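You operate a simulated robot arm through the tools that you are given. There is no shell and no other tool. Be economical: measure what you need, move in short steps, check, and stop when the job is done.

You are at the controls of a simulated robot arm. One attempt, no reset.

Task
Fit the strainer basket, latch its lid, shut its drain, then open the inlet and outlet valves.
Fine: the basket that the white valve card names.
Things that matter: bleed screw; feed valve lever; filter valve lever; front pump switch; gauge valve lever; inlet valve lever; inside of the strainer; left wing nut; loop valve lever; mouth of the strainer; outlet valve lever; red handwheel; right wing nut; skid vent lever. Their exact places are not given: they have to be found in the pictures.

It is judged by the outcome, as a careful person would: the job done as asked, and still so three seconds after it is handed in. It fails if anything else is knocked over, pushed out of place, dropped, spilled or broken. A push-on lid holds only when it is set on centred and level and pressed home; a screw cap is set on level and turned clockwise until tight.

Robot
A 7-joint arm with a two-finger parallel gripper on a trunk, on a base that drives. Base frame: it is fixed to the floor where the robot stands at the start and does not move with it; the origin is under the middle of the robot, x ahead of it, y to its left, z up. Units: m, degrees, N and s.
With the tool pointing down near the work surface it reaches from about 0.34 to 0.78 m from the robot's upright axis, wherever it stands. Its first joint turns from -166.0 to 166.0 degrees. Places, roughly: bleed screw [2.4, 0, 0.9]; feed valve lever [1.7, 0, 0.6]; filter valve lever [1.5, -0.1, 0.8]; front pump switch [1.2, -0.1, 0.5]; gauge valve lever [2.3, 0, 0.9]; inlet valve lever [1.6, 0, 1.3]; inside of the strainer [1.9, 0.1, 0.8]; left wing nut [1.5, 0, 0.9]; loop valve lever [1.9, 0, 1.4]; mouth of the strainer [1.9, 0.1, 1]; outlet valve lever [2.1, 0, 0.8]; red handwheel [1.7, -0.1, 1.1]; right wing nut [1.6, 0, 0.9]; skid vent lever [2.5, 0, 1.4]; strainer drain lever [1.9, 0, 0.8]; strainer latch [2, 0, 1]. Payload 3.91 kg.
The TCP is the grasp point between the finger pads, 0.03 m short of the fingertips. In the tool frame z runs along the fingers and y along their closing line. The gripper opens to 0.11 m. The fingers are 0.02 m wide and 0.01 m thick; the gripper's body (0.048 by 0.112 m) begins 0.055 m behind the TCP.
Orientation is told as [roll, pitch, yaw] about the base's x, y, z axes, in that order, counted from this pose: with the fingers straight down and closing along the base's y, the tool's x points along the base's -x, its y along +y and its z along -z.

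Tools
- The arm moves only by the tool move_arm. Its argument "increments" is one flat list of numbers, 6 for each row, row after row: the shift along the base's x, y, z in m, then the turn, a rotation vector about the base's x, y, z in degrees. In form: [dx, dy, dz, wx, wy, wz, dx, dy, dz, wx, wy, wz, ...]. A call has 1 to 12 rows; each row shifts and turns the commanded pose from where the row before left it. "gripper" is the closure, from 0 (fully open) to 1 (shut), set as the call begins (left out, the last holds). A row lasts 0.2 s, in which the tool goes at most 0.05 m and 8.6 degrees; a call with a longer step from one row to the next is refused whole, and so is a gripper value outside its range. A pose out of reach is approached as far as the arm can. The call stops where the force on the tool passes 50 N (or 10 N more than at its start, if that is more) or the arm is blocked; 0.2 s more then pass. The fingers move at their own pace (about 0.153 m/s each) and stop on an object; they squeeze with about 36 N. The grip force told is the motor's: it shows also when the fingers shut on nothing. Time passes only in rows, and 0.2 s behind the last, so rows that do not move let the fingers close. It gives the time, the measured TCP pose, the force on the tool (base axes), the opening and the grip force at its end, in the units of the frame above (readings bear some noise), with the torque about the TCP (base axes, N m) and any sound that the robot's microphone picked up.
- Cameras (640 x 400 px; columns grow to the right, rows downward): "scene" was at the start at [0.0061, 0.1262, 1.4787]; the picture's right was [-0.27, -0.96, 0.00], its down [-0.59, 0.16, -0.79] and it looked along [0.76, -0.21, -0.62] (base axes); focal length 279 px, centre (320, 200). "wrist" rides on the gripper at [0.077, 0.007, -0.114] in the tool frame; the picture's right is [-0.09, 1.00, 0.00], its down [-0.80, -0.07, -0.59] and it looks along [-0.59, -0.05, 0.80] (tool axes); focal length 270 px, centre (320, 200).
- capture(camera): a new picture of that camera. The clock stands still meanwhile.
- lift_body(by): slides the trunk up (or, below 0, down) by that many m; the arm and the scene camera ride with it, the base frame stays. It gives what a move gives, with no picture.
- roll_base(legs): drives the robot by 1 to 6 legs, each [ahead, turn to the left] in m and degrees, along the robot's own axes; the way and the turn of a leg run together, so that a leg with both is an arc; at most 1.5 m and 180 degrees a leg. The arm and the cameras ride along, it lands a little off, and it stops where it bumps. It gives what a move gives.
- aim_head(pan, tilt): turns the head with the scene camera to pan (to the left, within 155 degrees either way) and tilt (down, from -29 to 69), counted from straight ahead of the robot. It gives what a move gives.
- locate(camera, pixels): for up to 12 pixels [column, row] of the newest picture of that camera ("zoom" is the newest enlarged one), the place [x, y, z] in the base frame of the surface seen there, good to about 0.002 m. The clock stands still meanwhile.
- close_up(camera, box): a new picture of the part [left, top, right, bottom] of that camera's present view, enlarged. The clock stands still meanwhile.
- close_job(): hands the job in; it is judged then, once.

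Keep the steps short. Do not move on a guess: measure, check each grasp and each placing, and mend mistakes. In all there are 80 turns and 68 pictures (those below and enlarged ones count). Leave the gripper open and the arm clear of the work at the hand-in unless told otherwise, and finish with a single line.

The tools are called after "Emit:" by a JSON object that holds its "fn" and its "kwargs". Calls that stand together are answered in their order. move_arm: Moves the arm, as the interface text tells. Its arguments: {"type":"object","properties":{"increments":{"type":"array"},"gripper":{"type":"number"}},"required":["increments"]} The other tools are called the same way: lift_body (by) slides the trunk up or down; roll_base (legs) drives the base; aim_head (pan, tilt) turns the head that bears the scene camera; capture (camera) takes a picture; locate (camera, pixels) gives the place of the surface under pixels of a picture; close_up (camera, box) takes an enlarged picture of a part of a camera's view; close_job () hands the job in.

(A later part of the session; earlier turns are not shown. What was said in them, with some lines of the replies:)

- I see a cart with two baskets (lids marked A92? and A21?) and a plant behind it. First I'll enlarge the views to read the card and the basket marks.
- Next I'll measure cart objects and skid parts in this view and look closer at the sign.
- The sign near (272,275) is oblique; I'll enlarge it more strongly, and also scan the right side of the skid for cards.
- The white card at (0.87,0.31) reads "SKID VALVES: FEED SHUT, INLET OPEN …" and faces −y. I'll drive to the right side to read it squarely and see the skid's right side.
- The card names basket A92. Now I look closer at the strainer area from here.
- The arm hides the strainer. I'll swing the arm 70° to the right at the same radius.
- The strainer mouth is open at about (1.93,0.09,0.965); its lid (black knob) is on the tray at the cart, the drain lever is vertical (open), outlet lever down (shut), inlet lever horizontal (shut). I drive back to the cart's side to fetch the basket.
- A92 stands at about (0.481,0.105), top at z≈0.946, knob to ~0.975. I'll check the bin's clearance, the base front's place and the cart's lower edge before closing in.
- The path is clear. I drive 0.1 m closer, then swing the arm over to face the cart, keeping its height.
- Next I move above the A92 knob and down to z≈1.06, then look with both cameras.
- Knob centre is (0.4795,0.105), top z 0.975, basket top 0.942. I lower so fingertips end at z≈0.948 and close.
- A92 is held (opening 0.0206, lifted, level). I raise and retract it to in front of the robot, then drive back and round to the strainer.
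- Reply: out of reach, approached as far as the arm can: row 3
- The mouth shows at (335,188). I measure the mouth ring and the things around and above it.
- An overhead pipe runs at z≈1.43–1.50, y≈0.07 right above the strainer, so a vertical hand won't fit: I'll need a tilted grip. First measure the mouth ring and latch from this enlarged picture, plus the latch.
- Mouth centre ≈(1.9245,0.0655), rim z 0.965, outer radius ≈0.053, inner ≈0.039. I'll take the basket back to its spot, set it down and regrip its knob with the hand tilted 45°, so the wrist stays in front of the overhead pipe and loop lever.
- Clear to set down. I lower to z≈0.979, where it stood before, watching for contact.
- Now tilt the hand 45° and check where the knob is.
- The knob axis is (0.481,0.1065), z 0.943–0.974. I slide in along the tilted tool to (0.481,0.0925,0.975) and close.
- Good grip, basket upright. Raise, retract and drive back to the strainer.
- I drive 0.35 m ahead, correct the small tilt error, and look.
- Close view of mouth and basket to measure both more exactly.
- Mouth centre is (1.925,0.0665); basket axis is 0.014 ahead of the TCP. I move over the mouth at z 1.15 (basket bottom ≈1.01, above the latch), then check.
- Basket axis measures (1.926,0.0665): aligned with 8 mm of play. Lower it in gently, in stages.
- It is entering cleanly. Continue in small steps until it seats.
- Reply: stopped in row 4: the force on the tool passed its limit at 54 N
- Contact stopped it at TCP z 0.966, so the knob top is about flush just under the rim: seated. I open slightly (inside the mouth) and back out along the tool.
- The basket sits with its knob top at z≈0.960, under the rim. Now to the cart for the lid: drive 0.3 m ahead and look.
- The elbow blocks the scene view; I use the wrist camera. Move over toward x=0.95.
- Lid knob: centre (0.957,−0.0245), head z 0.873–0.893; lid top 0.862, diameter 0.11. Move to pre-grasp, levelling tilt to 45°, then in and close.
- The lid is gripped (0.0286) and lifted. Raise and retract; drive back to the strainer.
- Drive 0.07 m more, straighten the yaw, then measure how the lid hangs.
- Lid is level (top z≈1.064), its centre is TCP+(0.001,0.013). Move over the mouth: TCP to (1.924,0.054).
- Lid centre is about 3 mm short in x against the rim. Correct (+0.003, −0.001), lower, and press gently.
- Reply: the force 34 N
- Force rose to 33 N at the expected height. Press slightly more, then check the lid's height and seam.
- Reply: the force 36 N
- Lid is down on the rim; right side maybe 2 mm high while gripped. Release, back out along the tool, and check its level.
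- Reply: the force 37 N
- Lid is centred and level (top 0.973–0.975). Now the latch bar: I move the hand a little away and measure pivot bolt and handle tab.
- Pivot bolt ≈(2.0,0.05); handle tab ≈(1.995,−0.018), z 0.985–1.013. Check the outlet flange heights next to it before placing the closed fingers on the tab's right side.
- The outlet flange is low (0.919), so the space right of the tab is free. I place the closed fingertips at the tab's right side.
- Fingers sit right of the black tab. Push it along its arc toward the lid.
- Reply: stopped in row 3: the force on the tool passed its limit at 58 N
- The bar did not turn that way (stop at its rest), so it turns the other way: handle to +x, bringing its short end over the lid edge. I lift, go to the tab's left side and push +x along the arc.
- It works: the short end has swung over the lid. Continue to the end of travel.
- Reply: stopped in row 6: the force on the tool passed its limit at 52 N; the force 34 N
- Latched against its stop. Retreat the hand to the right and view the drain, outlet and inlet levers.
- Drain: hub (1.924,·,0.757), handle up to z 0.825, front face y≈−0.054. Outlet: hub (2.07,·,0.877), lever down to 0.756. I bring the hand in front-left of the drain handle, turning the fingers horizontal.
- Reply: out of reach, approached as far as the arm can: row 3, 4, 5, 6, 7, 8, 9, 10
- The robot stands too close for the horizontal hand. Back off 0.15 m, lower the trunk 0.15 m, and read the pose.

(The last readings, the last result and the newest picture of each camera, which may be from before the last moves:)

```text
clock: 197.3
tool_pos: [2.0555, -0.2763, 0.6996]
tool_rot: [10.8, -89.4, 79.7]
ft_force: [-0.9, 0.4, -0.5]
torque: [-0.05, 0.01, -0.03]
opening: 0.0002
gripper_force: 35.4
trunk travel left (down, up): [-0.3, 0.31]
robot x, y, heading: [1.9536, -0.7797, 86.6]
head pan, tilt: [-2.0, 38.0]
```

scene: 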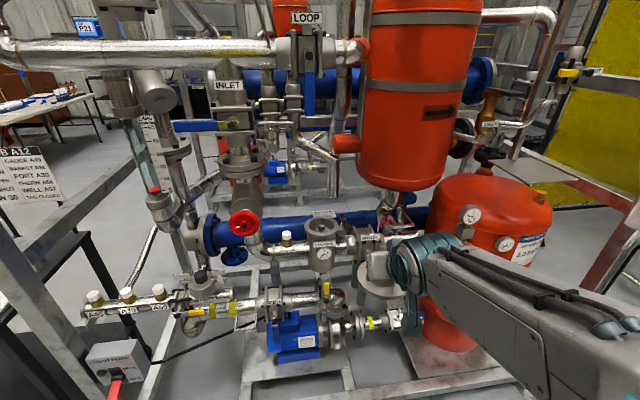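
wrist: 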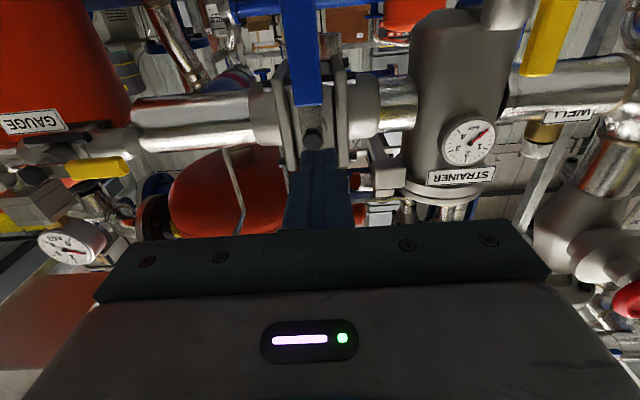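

Emit:
{"fn": "move_arm", "kwargs": {"increments": [-0.034, 0, 0.022, 0, 0, 0, -0.034, 0, 0.022, 0, 0, 0, -0.034, 0, 0.022, 0, 0, 0, -0.034, 0, 0.022, 0, 0, 0, -0.034, 0, 0.022, 0, 0, 0, 0, 0.04, 0, 0, 0, 0, 0, 0.04, 0, 0, 0, 0, 0, 0.03, 0, 0, 0, 0]}}

Emit:
{"fn": "capture", "kwargs": {"camera": "wrist"}}

```text
clock: 199.1
tool_pos: [2.0534, -0.1369, 0.8211]
tool_rot: [12.8, -89.3, 78.0]
ft_force: [-0.4, 0.3, 0.7]
torque: [-0.02, 0.01, 0.02]
opening: 0.0001
gripper_force: 35.6
out of reach, approached as far as the arm can: row 1, 2, 3, 4, 5, 6, 7, 8
trunk travel left (down, up): [-0.3, 0.31]
robot x, y, heading: [1.9519, -0.7799, 86.7]
head pan, tilt: [-2.0, 38.0]
```

```text
9 pictures are left
```

wrist: 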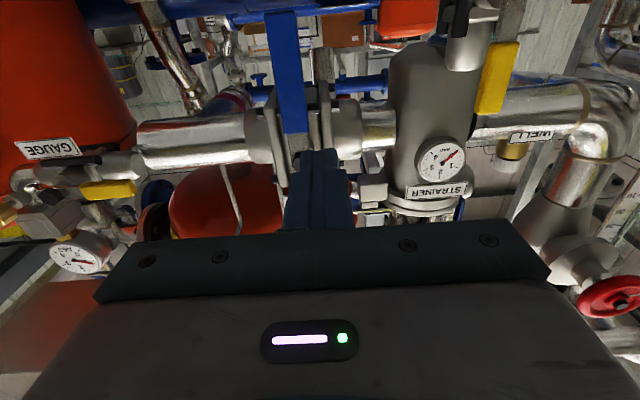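

Only x failed: with fingers fully horizontal the wrist cannot go left. I reduce the tilt by 25° (to ~65°), staying clear in front.

Emit:
{"fn": "move_arm", "kwargs": {"increments": [0, -0.01, 0, -6, 0, 0, 0, -0.01, 0, -6, 0, 0, 0, -0.01, 0, -6, 0, 0, 0, 0, 0, -7, 0, 0]}}

```text
clock: 200.1
tool_pos: [2.0526, -0.1675, 0.8206]
tool_rot: [0.6, -64.4, 89.6]
ft_force: [1.0, 0.0, -0.5]
torque: [-0.04, -0.03, 0.02]
opening: 0.0
gripper_force: 36.7
trunk travel left (down, up): [-0.3, 0.31]
robot x, y, heading: [1.9553, -0.7774, 86.5]
head pan, tilt: [-2.0, 38.0]
```

Now shift left.

Emit:
{"fn": "move_arm", "kwargs": {"increments": [-0.034, 0, 0, 0, 0, 0, -0.034, 0, 0, 0, 0, 0, -0.034, 0, 0, 0, 0, 0, -0.034, 0, 0, 0, 0, 0, -0.033, 0, 0.003, 0, 0, 0]}}

```text
clock: 201.3
tool_pos: [1.8812, -0.167, 0.825]
tool_rot: [0.6, -64.4, 89.7]
ft_force: [0.6, -0.7, -0.4]
torque: [0.02, -0.04, 0.0]
opening: 0.0
gripper_force: 35.7
trunk travel left (down, up): [-0.3, 0.31]
robot x, y, heading: [1.9522, -0.7825, 86.7]
head pan, tilt: [-2.0, 38.0]
```

Move in beside the handle (tip y≈−0.04) and try pushing it to +x along its arc.

Emit:
{"fn": "move_arm", "kwargs": {"increments": [0, 0.04, 0, 0, 0, 0, 0, 0.04, 0, 0, 0, 0, 0, 0.02, 0, 0, 0, 0, 0.012, 0, 0, 0, 0, 0, 0.0113, 0, 0, 0, 0, 0, 0.0149, 0, 0.0031, 0, 0, 0, 0.0152, 0, -0.0007, 0, 0, 0]}}

```text
clock: 202.9
tool_pos: [1.9356, -0.0678, 0.8266]
tool_rot: [0.5, -64.4, 89.8]
ft_force: [-0.4, 0.1, -0.2]
torque: [0.01, 0.01, 0.0]
opening: 0.0
gripper_force: 35.6
trunk travel left (down, up): [-0.3, 0.31]
robot x, y, heading: [1.9528, -0.7767, 86.5]
head pan, tilt: [-2.0, 38.0]
```

No resistance; check in a picture whether the handle is moving with the fingers.

Emit:
{"fn": "close_up", "kwargs": {"camera": "scene", "box": [270, 120, 430, 220]}}

```text
4.00 times, centred on (350, 170) of scene
```

zoom: 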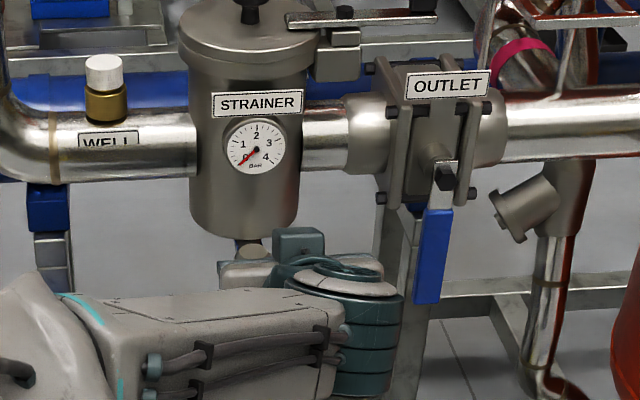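

Emit:
{"fn": "capture", "kwargs": {"camera": "wrist"}}

```text
7 pictures are left
```

wrist: 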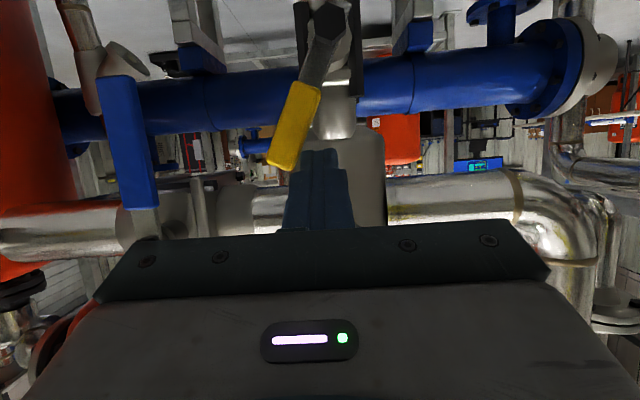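

The yellow handle is turning toward +x (about 27°). Continue along the arc to 90° and to its stop.

Emit:
{"fn": "move_arm", "kwargs": {"increments": [0.0145, 0, -0.0047, 0, 0, 0, 0.0127, 0, -0.0083, 0, 0, 0, 0.0103, 0, -0.0114, 0, 0, 0, 0.0069, 0, -0.0135, 0, 0, 0, 0.002, 0, -0.006, 0, 0, 0, 0, 0, -0.004, 0, 0, 0, 0, 0, -0.004, 0, 0, 0]}}

Emit:
{"fn": "capture", "kwargs": {"camera": "wrist"}}

```text
clock: 204.5
tool_pos: [1.9823, -0.0697, 0.7761]
tool_rot: [0.5, -64.5, 89.7]
ft_force: [0.9, 1.0, 3.0]
torque: [0.11, 0.0, -0.02]
opening: 0.0
gripper_force: 36.3
trunk travel left (down, up): [-0.3, 0.31]
robot x, y, heading: [1.9528, -0.7789, 86.4]
head pan, tilt: [-2.0, 38.0]
```

```text
6 pictures are left
```

wrist: 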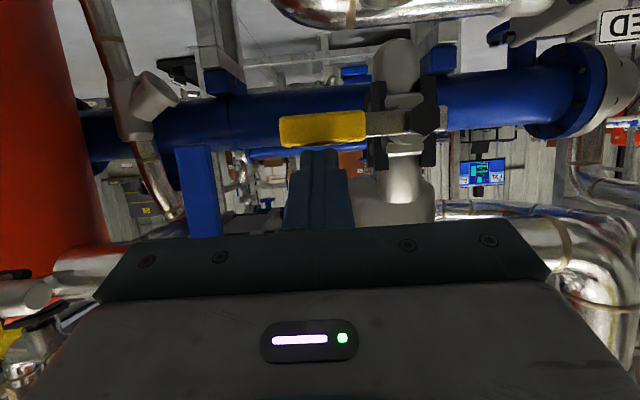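

The handle is horizontal. Press down a little more to be sure it's at its stop.

Emit:
{"fn": "move_arm", "kwargs": {"increments": [0, 0, -0.003, 0, 0, 0, 0, 0, -0.003, 0, 0, 0, 0, 0, -0.003, 0, 0, 0]}}

```text
clock: 205.3
tool_pos: [1.9815, -0.0693, 0.7754]
tool_rot: [0.5, -65.4, 89.7]
ft_force: [-0.8, 9.8, 48.0]
torque: [1.31, 0.08, 0.67]
opening: 0.0
gripper_force: 35.7
trunk travel left (down, up): [-0.3, 0.31]
robot x, y, heading: [1.956, -0.7782, 86.5]
head pan, tilt: [-2.0, 38.0]
```

48 N: the drain is at its stop, shut. Next the outlet: lift off, withdraw, go to the left of the hanging blue lever, advance, then push +x up to ~30° to test the direction.

Emit:
{"fn": "move_arm", "kwargs": {"increments": [0, -0.02, 0.025, 0, 0, 0, 0, -0.045, 0.0, 0, 0, 0, 0.025, 0, 0, 0, 0, 0, 0.025, 0, 0, 0, 0, 0, 0, 0.036, 0, 0, 0, 0, 0, 0.036, 0, 0, 0, 0, 0, 0.036, 0, 0, 0, 0, 0.02, 0, 0, 0, 0, 0, 0.0239, 0, -0.002, 0, 0, 0, 0.0236, 0, 0.0044, 0, 0, 0]}}

```text
clock: 207.5
tool_pos: [2.0996, -0.0243, 0.7944]
tool_rot: [0.6, -64.3, 89.7]
ft_force: [0.5, 0.1, 1.0]
torque: [-0.01, -0.04, 0.02]
opening: 0.0002
gripper_force: 36.3
trunk travel left (down, up): [-0.3, 0.31]
robot x, y, heading: [1.9533, -0.7768, 86.4]
head pan, tilt: [-2.0, 38.0]
```

Moved freely as with the drain. Continue the arc to horizontal and check with the scene camera.

Emit:
{"fn": "move_arm", "kwargs": {"increments": [0.0215, 0, 0.013, 0, 0, 0, 0.018, 0, 0.0155, 0, 0, 0, 0.0136, 0, 0.0198, 0, 0, 0, 0.007, 0, 0.018, 0, 0, 0, 0.002, 0, 0.006, 0, 0, 0, 0, 0, 0.004, 0, 0, 0, 0, 0, 0.004, 0, 0, 0]}}

Emit:
{"fn": "close_up", "kwargs": {"camera": "scene", "box": [270, 120, 430, 220]}}

```text
clock: 208.8
tool_pos: [2.1597, -0.0288, 0.8547]
tool_rot: [0.6, -63.0, 89.7]
ft_force: [-0.4, -2.6, -9.9]
torque: [-0.14, 0.02, 0.04]
opening: 0.0
gripper_force: 36.1
trunk travel left (down, up): [-0.3, 0.31]
robot x, y, heading: [1.9531, -0.7799, 86.8]
head pan, tilt: [-2.0, 38.0]
stopped in row 6: the force on the tool passed its limit at 54 N (the readings are from after the stop); the commanded pose is now the measured one
```

```text
4.00 times, centred on (350, 170) of scene
```

zoom: 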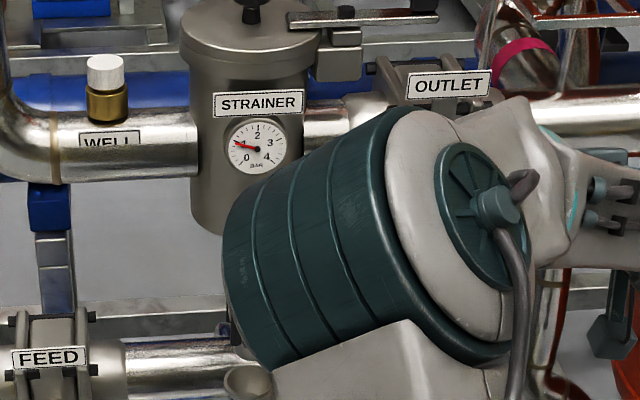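

Stopped at 54 N and the strainer gauge rose to 1 bar: outlet is open at its stop. Withdraw, back the base off, raise the trunk, and drive toward the inlet.

Emit:
{"fn": "move_arm", "kwargs": {"increments": [0, -0.005, -0.012, 0, 0, 0, 0, -0.04, -0.005, 0, 0, 0, 0, -0.045, 0, 0, 0, 0]}}

Emit:
{"fn": "roll_base", "kwargs": {"legs": [[-0.25, 0]]}}

Emit:
{"fn": "lift_body", "kwargs": {"by": 0.31}}

Emit:
{"fn": "roll_base", "kwargs": {"legs": [[0, 90], [0.42, 0], [0, -87]]}}

```text
clock: 209.6
tool_pos: [2.1607, -0.1168, 0.8385]
tool_rot: [0.7, -63.3, 89.8]
ft_force: [-0.6, 0.2, -1.1]
torque: [-0.03, -0.01, 0.03]
opening: 0.0
gripper_force: 35.5
trunk travel left (down, up): [-0.3, 0.31]
robot x, y, heading: [1.9524, -0.7764, 86.7]
head pan, tilt: [-2.0, 38.0]
```

```text
clock: 211.4
tool_pos: [2.1486, -0.3682, 0.8375]
tool_rot: [0.7, -63.2, 89.6]
ft_force: [0.0, 0.2, -0.7]
torque: [0.0, -0.01, 0.02]
opening: 0.0001
gripper_force: 36.3
trunk travel left (down, up): [-0.3, 0.31]
robot x, y, heading: [1.9401, -1.0274, 86.6]
head pan, tilt: [-2.0, 38.0]
```

```text
clock: 214.5
tool_pos: [2.1485, -0.3683, 1.1489]
tool_rot: [0.7, -63.2, 89.6]
ft_force: [-0.3, -0.2, 0.4]
torque: [-0.01, 0.01, 0.0]
opening: 0.0
gripper_force: 36.0
trunk travel left (down, up): [-0.61, 0.0]
robot x, y, heading: [1.9372, -1.0276, 86.7]
head pan, tilt: [-2.0, 38.0]
```

```text
clock: 224.6
tool_pos: [1.6924, -0.3363, 1.1475]
tool_rot: [0.7, -63.3, 93.0]
ft_force: [1.0, -0.2, -0.4]
torque: [0.03, 0.01, 0.01]
opening: 0.0
gripper_force: 36.1
trunk travel left (down, up): [-0.61, 0.0]
robot x, y, heading: [1.5242, -1.0113, 89.9]
head pan, tilt: [-2.0, 38.0]
```

Look at the inlet valve from here.

Emit:
{"fn": "aim_head", "kwargs": {"pan": -12, "tilt": 22}}

Emit:
{"fn": "close_up", "kwargs": {"camera": "scene", "box": [240, 140, 400, 240]}}

```text
clock: 225.4
tool_pos: [1.6918, -0.3363, 1.1484]
tool_rot: [0.7, -63.1, 93.0]
ft_force: [0.2, 0.2, -0.3]
torque: [0.01, 0.0, 0.01]
opening: 0.0002
gripper_force: 36.1
trunk travel left (down, up): [-0.61, 0.0]
robot x, y, heading: [1.5231, -1.01, 90.0]
head pan, tilt: [-12.0, 22.0]
```

```text
4.00 times, centred on (320, 190) of scene
```

zoom: 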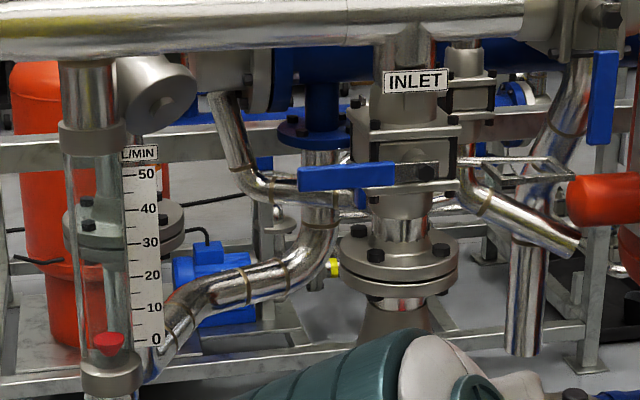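

Emit:
{"fn": "locate", "kwargs": {"camera": "zoom", "pixels": [[305, 180], [345, 178], [390, 174], [345, 167], [345, 188], [428, 172], [400, 250], [410, 130], [415, 80], [400, 20], [150, 180], [410, 152]]}}

```text
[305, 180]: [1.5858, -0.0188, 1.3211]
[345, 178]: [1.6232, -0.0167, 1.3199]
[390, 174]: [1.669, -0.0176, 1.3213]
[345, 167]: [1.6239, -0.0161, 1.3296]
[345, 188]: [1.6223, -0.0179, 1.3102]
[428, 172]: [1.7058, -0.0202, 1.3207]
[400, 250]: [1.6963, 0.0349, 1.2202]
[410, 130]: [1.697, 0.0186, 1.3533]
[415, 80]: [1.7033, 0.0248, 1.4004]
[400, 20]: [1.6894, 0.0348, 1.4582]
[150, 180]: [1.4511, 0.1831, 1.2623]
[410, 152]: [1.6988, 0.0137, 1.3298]
```

Inlet hub (1.706,·,1.321), lever points left to x≈1.58, y≈−0.017. By the same turning sense as outlet, it should open by turning down. I raise the hand above lever height (clear of the handwheel), then drive in 0.27 m.

Emit:
{"fn": "move_arm", "kwargs": {"increments": [-0.017, 0, 0.045, 0, 0, -0.6, -0.017, 0, 0.045, 0, 0, -0.6, -0.017, 0, 0.045, 0, 0, -0.6, -0.017, 0, 0.045, 0, 0, -0.6, -0.017, 0, 0.045, 0, 0, -0.6]}}

Emit:
{"fn": "roll_base", "kwargs": {"legs": [[0.27, 0]]}}

```text
clock: 226.6
tool_pos: [1.6055, -0.3356, 1.3774]
tool_rot: [0.5, -63.5, 90.0]
ft_force: [0.0, -0.3, -0.7]
torque: [-0.01, 0.04, 0.02]
opening: 0.0003
gripper_force: 36.7
trunk travel left (down, up): [-0.61, 0.0]
robot x, y, heading: [1.5203, -1.0121, 89.8]
head pan, tilt: [-12.0, 22.0]
```

```text
clock: 228.5
tool_pos: [1.6067, -0.0611, 1.3763]
tool_rot: [0.7, -63.3, 89.9]
ft_force: [0.1, -0.1, -0.7]
torque: [0.0, 0.01, -0.01]
opening: 0.0
gripper_force: 36.3
trunk travel left (down, up): [-0.61, 0.0]
robot x, y, heading: [1.5199, -0.7383, 90.0]
head pan, tilt: [-12.0, 22.0]
```

Emit:
{"fn": "move_arm", "kwargs": {"increments": [0.002, 0.018, 0, 0, 0, 0, 0.002, 0.018, 0, 0, 0, 0, 0, 0, -0.023, 0, 0, 0, -0.0017, 0, -0.0126, 0, 0, 0, 0, 0, -0.0126, 0, 0, 0, 0.002, 0, -0.0124, 0, 0, 0, 0.003, 0, -0.0124, 0, 0, 0]}}

Emit:
{"fn": "capture", "kwargs": {"camera": "wrist"}}

```text
clock: 230.1
tool_pos: [1.6132, -0.0257, 1.3022]
tool_rot: [0.6, -63.2, 90.0]
ft_force: [0.3, -0.4, -0.8]
torque: [0.01, -0.01, 0.02]
opening: 0.0
gripper_force: 35.9
trunk travel left (down, up): [-0.61, 0.0]
robot x, y, heading: [1.5192, -0.7359, 90.0]
head pan, tilt: [-12.0, 22.0]
```

```text
3 pictures are left
5 turns are left
```

wrist: 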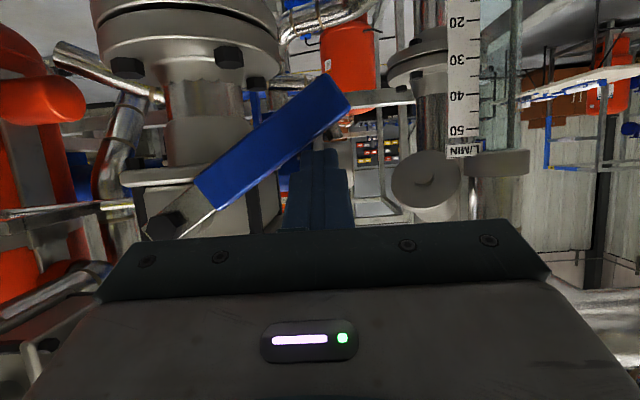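

The inlet lever turns down as expected (~30°). Finish the arc to its stop.

Emit:
{"fn": "move_arm", "kwargs": {"increments": [0.0112, 0, -0.0228, 0, 0, 0, 0.0166, 0, -0.019, 0, 0, 0, 0.021, 0, -0.0141, 0, 0, 0, 0.012, 0, -0.004, 0, 0, 0, 0.012, 0, -0.004, 0, 0, 0, 0.008, 0, -0.001, 0, 0, 0, 0.005, 0, 0, 0, 0, 0, 0.004, 0, 0, 0, 0, 0, 0.004, 0, 0, 0, 0, 0, 0.004, 0, 0, 0, 0, 0]}}

Emit:
{"fn": "capture", "kwargs": {"camera": "wrist"}}

```text
clock: 232.3
tool_pos: [1.6842, -0.0251, 1.24]
tool_rot: [-0.1, -63.0, 91.9]
ft_force: [-42.1, -10.8, -11.7]
torque: [-0.08, -0.15, 0.31]
opening: 0.0001
gripper_force: 35.9
trunk travel left (down, up): [-0.61, 0.0]
robot x, y, heading: [1.522, -0.7387, 90.7]
head pan, tilt: [-12.0, 22.0]
```

```text
2 pictures are left
4 turns are left
```

wrist: 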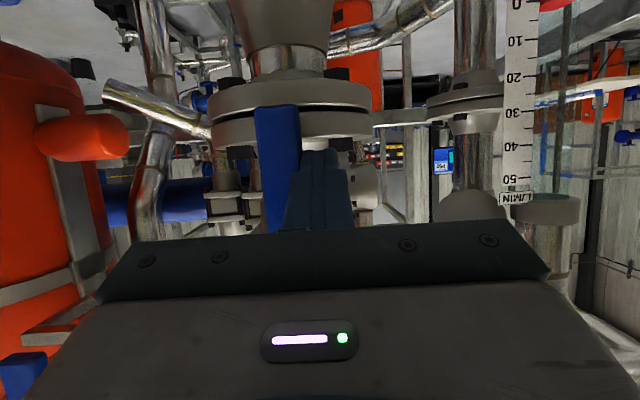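

The lever is vertical along the pipe with 42 N at the stop: inlet open. Withdraw leftwards and back, back the base off, open the gripper, and take a last check picture.

Emit:
{"fn": "move_arm", "kwargs": {"increments": [-0.018, 0, 0, 0, 0, 0, 0, -0.03, 0.005, 0, 0, 0, 0, -0.04, 0.01, 0, 0, 0, 0, -0.03, 0.01, 0, 0, 0]}}

Emit:
{"fn": "roll_base", "kwargs": {"legs": [[-0.3, 0]]}}

Emit:
{"fn": "move_arm", "kwargs": {"increments": [0, 0, 0, 0, 0, 0, 0, 0, 0, 0, 0, 0, 0, 0, 0, 0, 0, 0], "gripper": 0}}

Emit:
{"fn": "aim_head", "kwargs": {"pan": -25, "tilt": 30}}

Emit:
{"fn": "close_up", "kwargs": {"camera": "scene", "box": [190, 80, 450, 260]}}

```text
clock: 233.3
tool_pos: [1.6798, -0.1277, 1.2661]
tool_rot: [-0.3, -63.3, 91.2]
ft_force: [-1.9, -0.3, 0.5]
torque: [0.02, -0.02, -0.09]
opening: 0.0002
gripper_force: 35.4
trunk travel left (down, up): [-0.61, 0.0]
robot x, y, heading: [1.5193, -0.7356, 89.9]
head pan, tilt: [-12.0, 22.0]
```

```text
clock: 235.4
tool_pos: [1.6928, -0.4285, 1.2629]
tool_rot: [0.7, -63.4, 89.9]
ft_force: [-0.1, -0.2, 0.2]
torque: [-0.01, -0.01, -0.01]
opening: 0.0002
gripper_force: 36.3
trunk travel left (down, up): [-0.61, 0.0]
robot x, y, heading: [1.5197, -1.0384, 89.7]
head pan, tilt: [-12.0, 22.0]
```

```text
clock: 236.2
tool_pos: [1.6922, -0.4271, 1.2625]
tool_rot: [0.6, -63.2, 90.1]
ft_force: [-0.9, 1.0, 1.2]
torque: [0.0, 0.0, 0.01]
opening: 0.1097
gripper_force: 0.0
trunk travel left (down, up): [-0.61, 0.0]
robot x, y, heading: [1.5206, -1.0367, 89.7]
head pan, tilt: [-12.0, 22.0]
```

```text
clock: 236.9
tool_pos: [1.6923, -0.4287, 1.2633]
tool_rot: [0.8, -63.2, 90.0]
ft_force: [0.4, -0.7, 0.4]
torque: [-0.02, -0.01, -0.02]
opening: 0.11
gripper_force: 0.1
trunk travel left (down, up): [-0.61, 0.0]
robot x, y, heading: [1.5208, -1.0403, 89.7]
head pan, tilt: [-25.0, 30.0]
```

```text
2.22 times, centred on (320, 170) of scene
3 turns are left
```

zoom: 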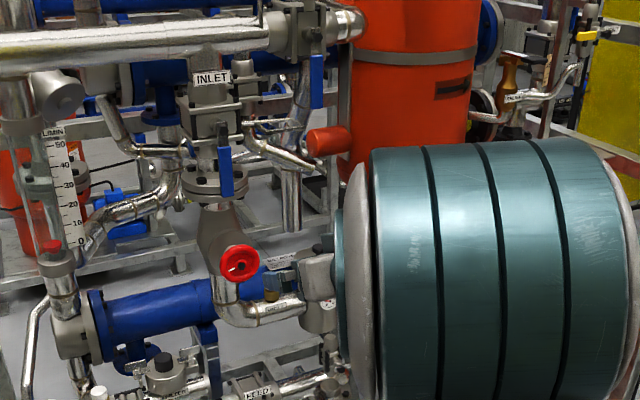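

The inlet lever is vertical, and the hand is open and clear of the skid. The arm hides the strainer here, but I saw the lid, latch and drain set and felt the outlet reach its stop, so I'm handing in.

Emit:
{"fn": "close_job", "kwargs": {}}

```text
The job is handed in.
```

Basket A92 is fitted, the lid is on and latched, the drain is shut, and the inlet and outlet valves are open at their stops; the arm blocked a final look at the strainer, so that part rests on earlier checks.
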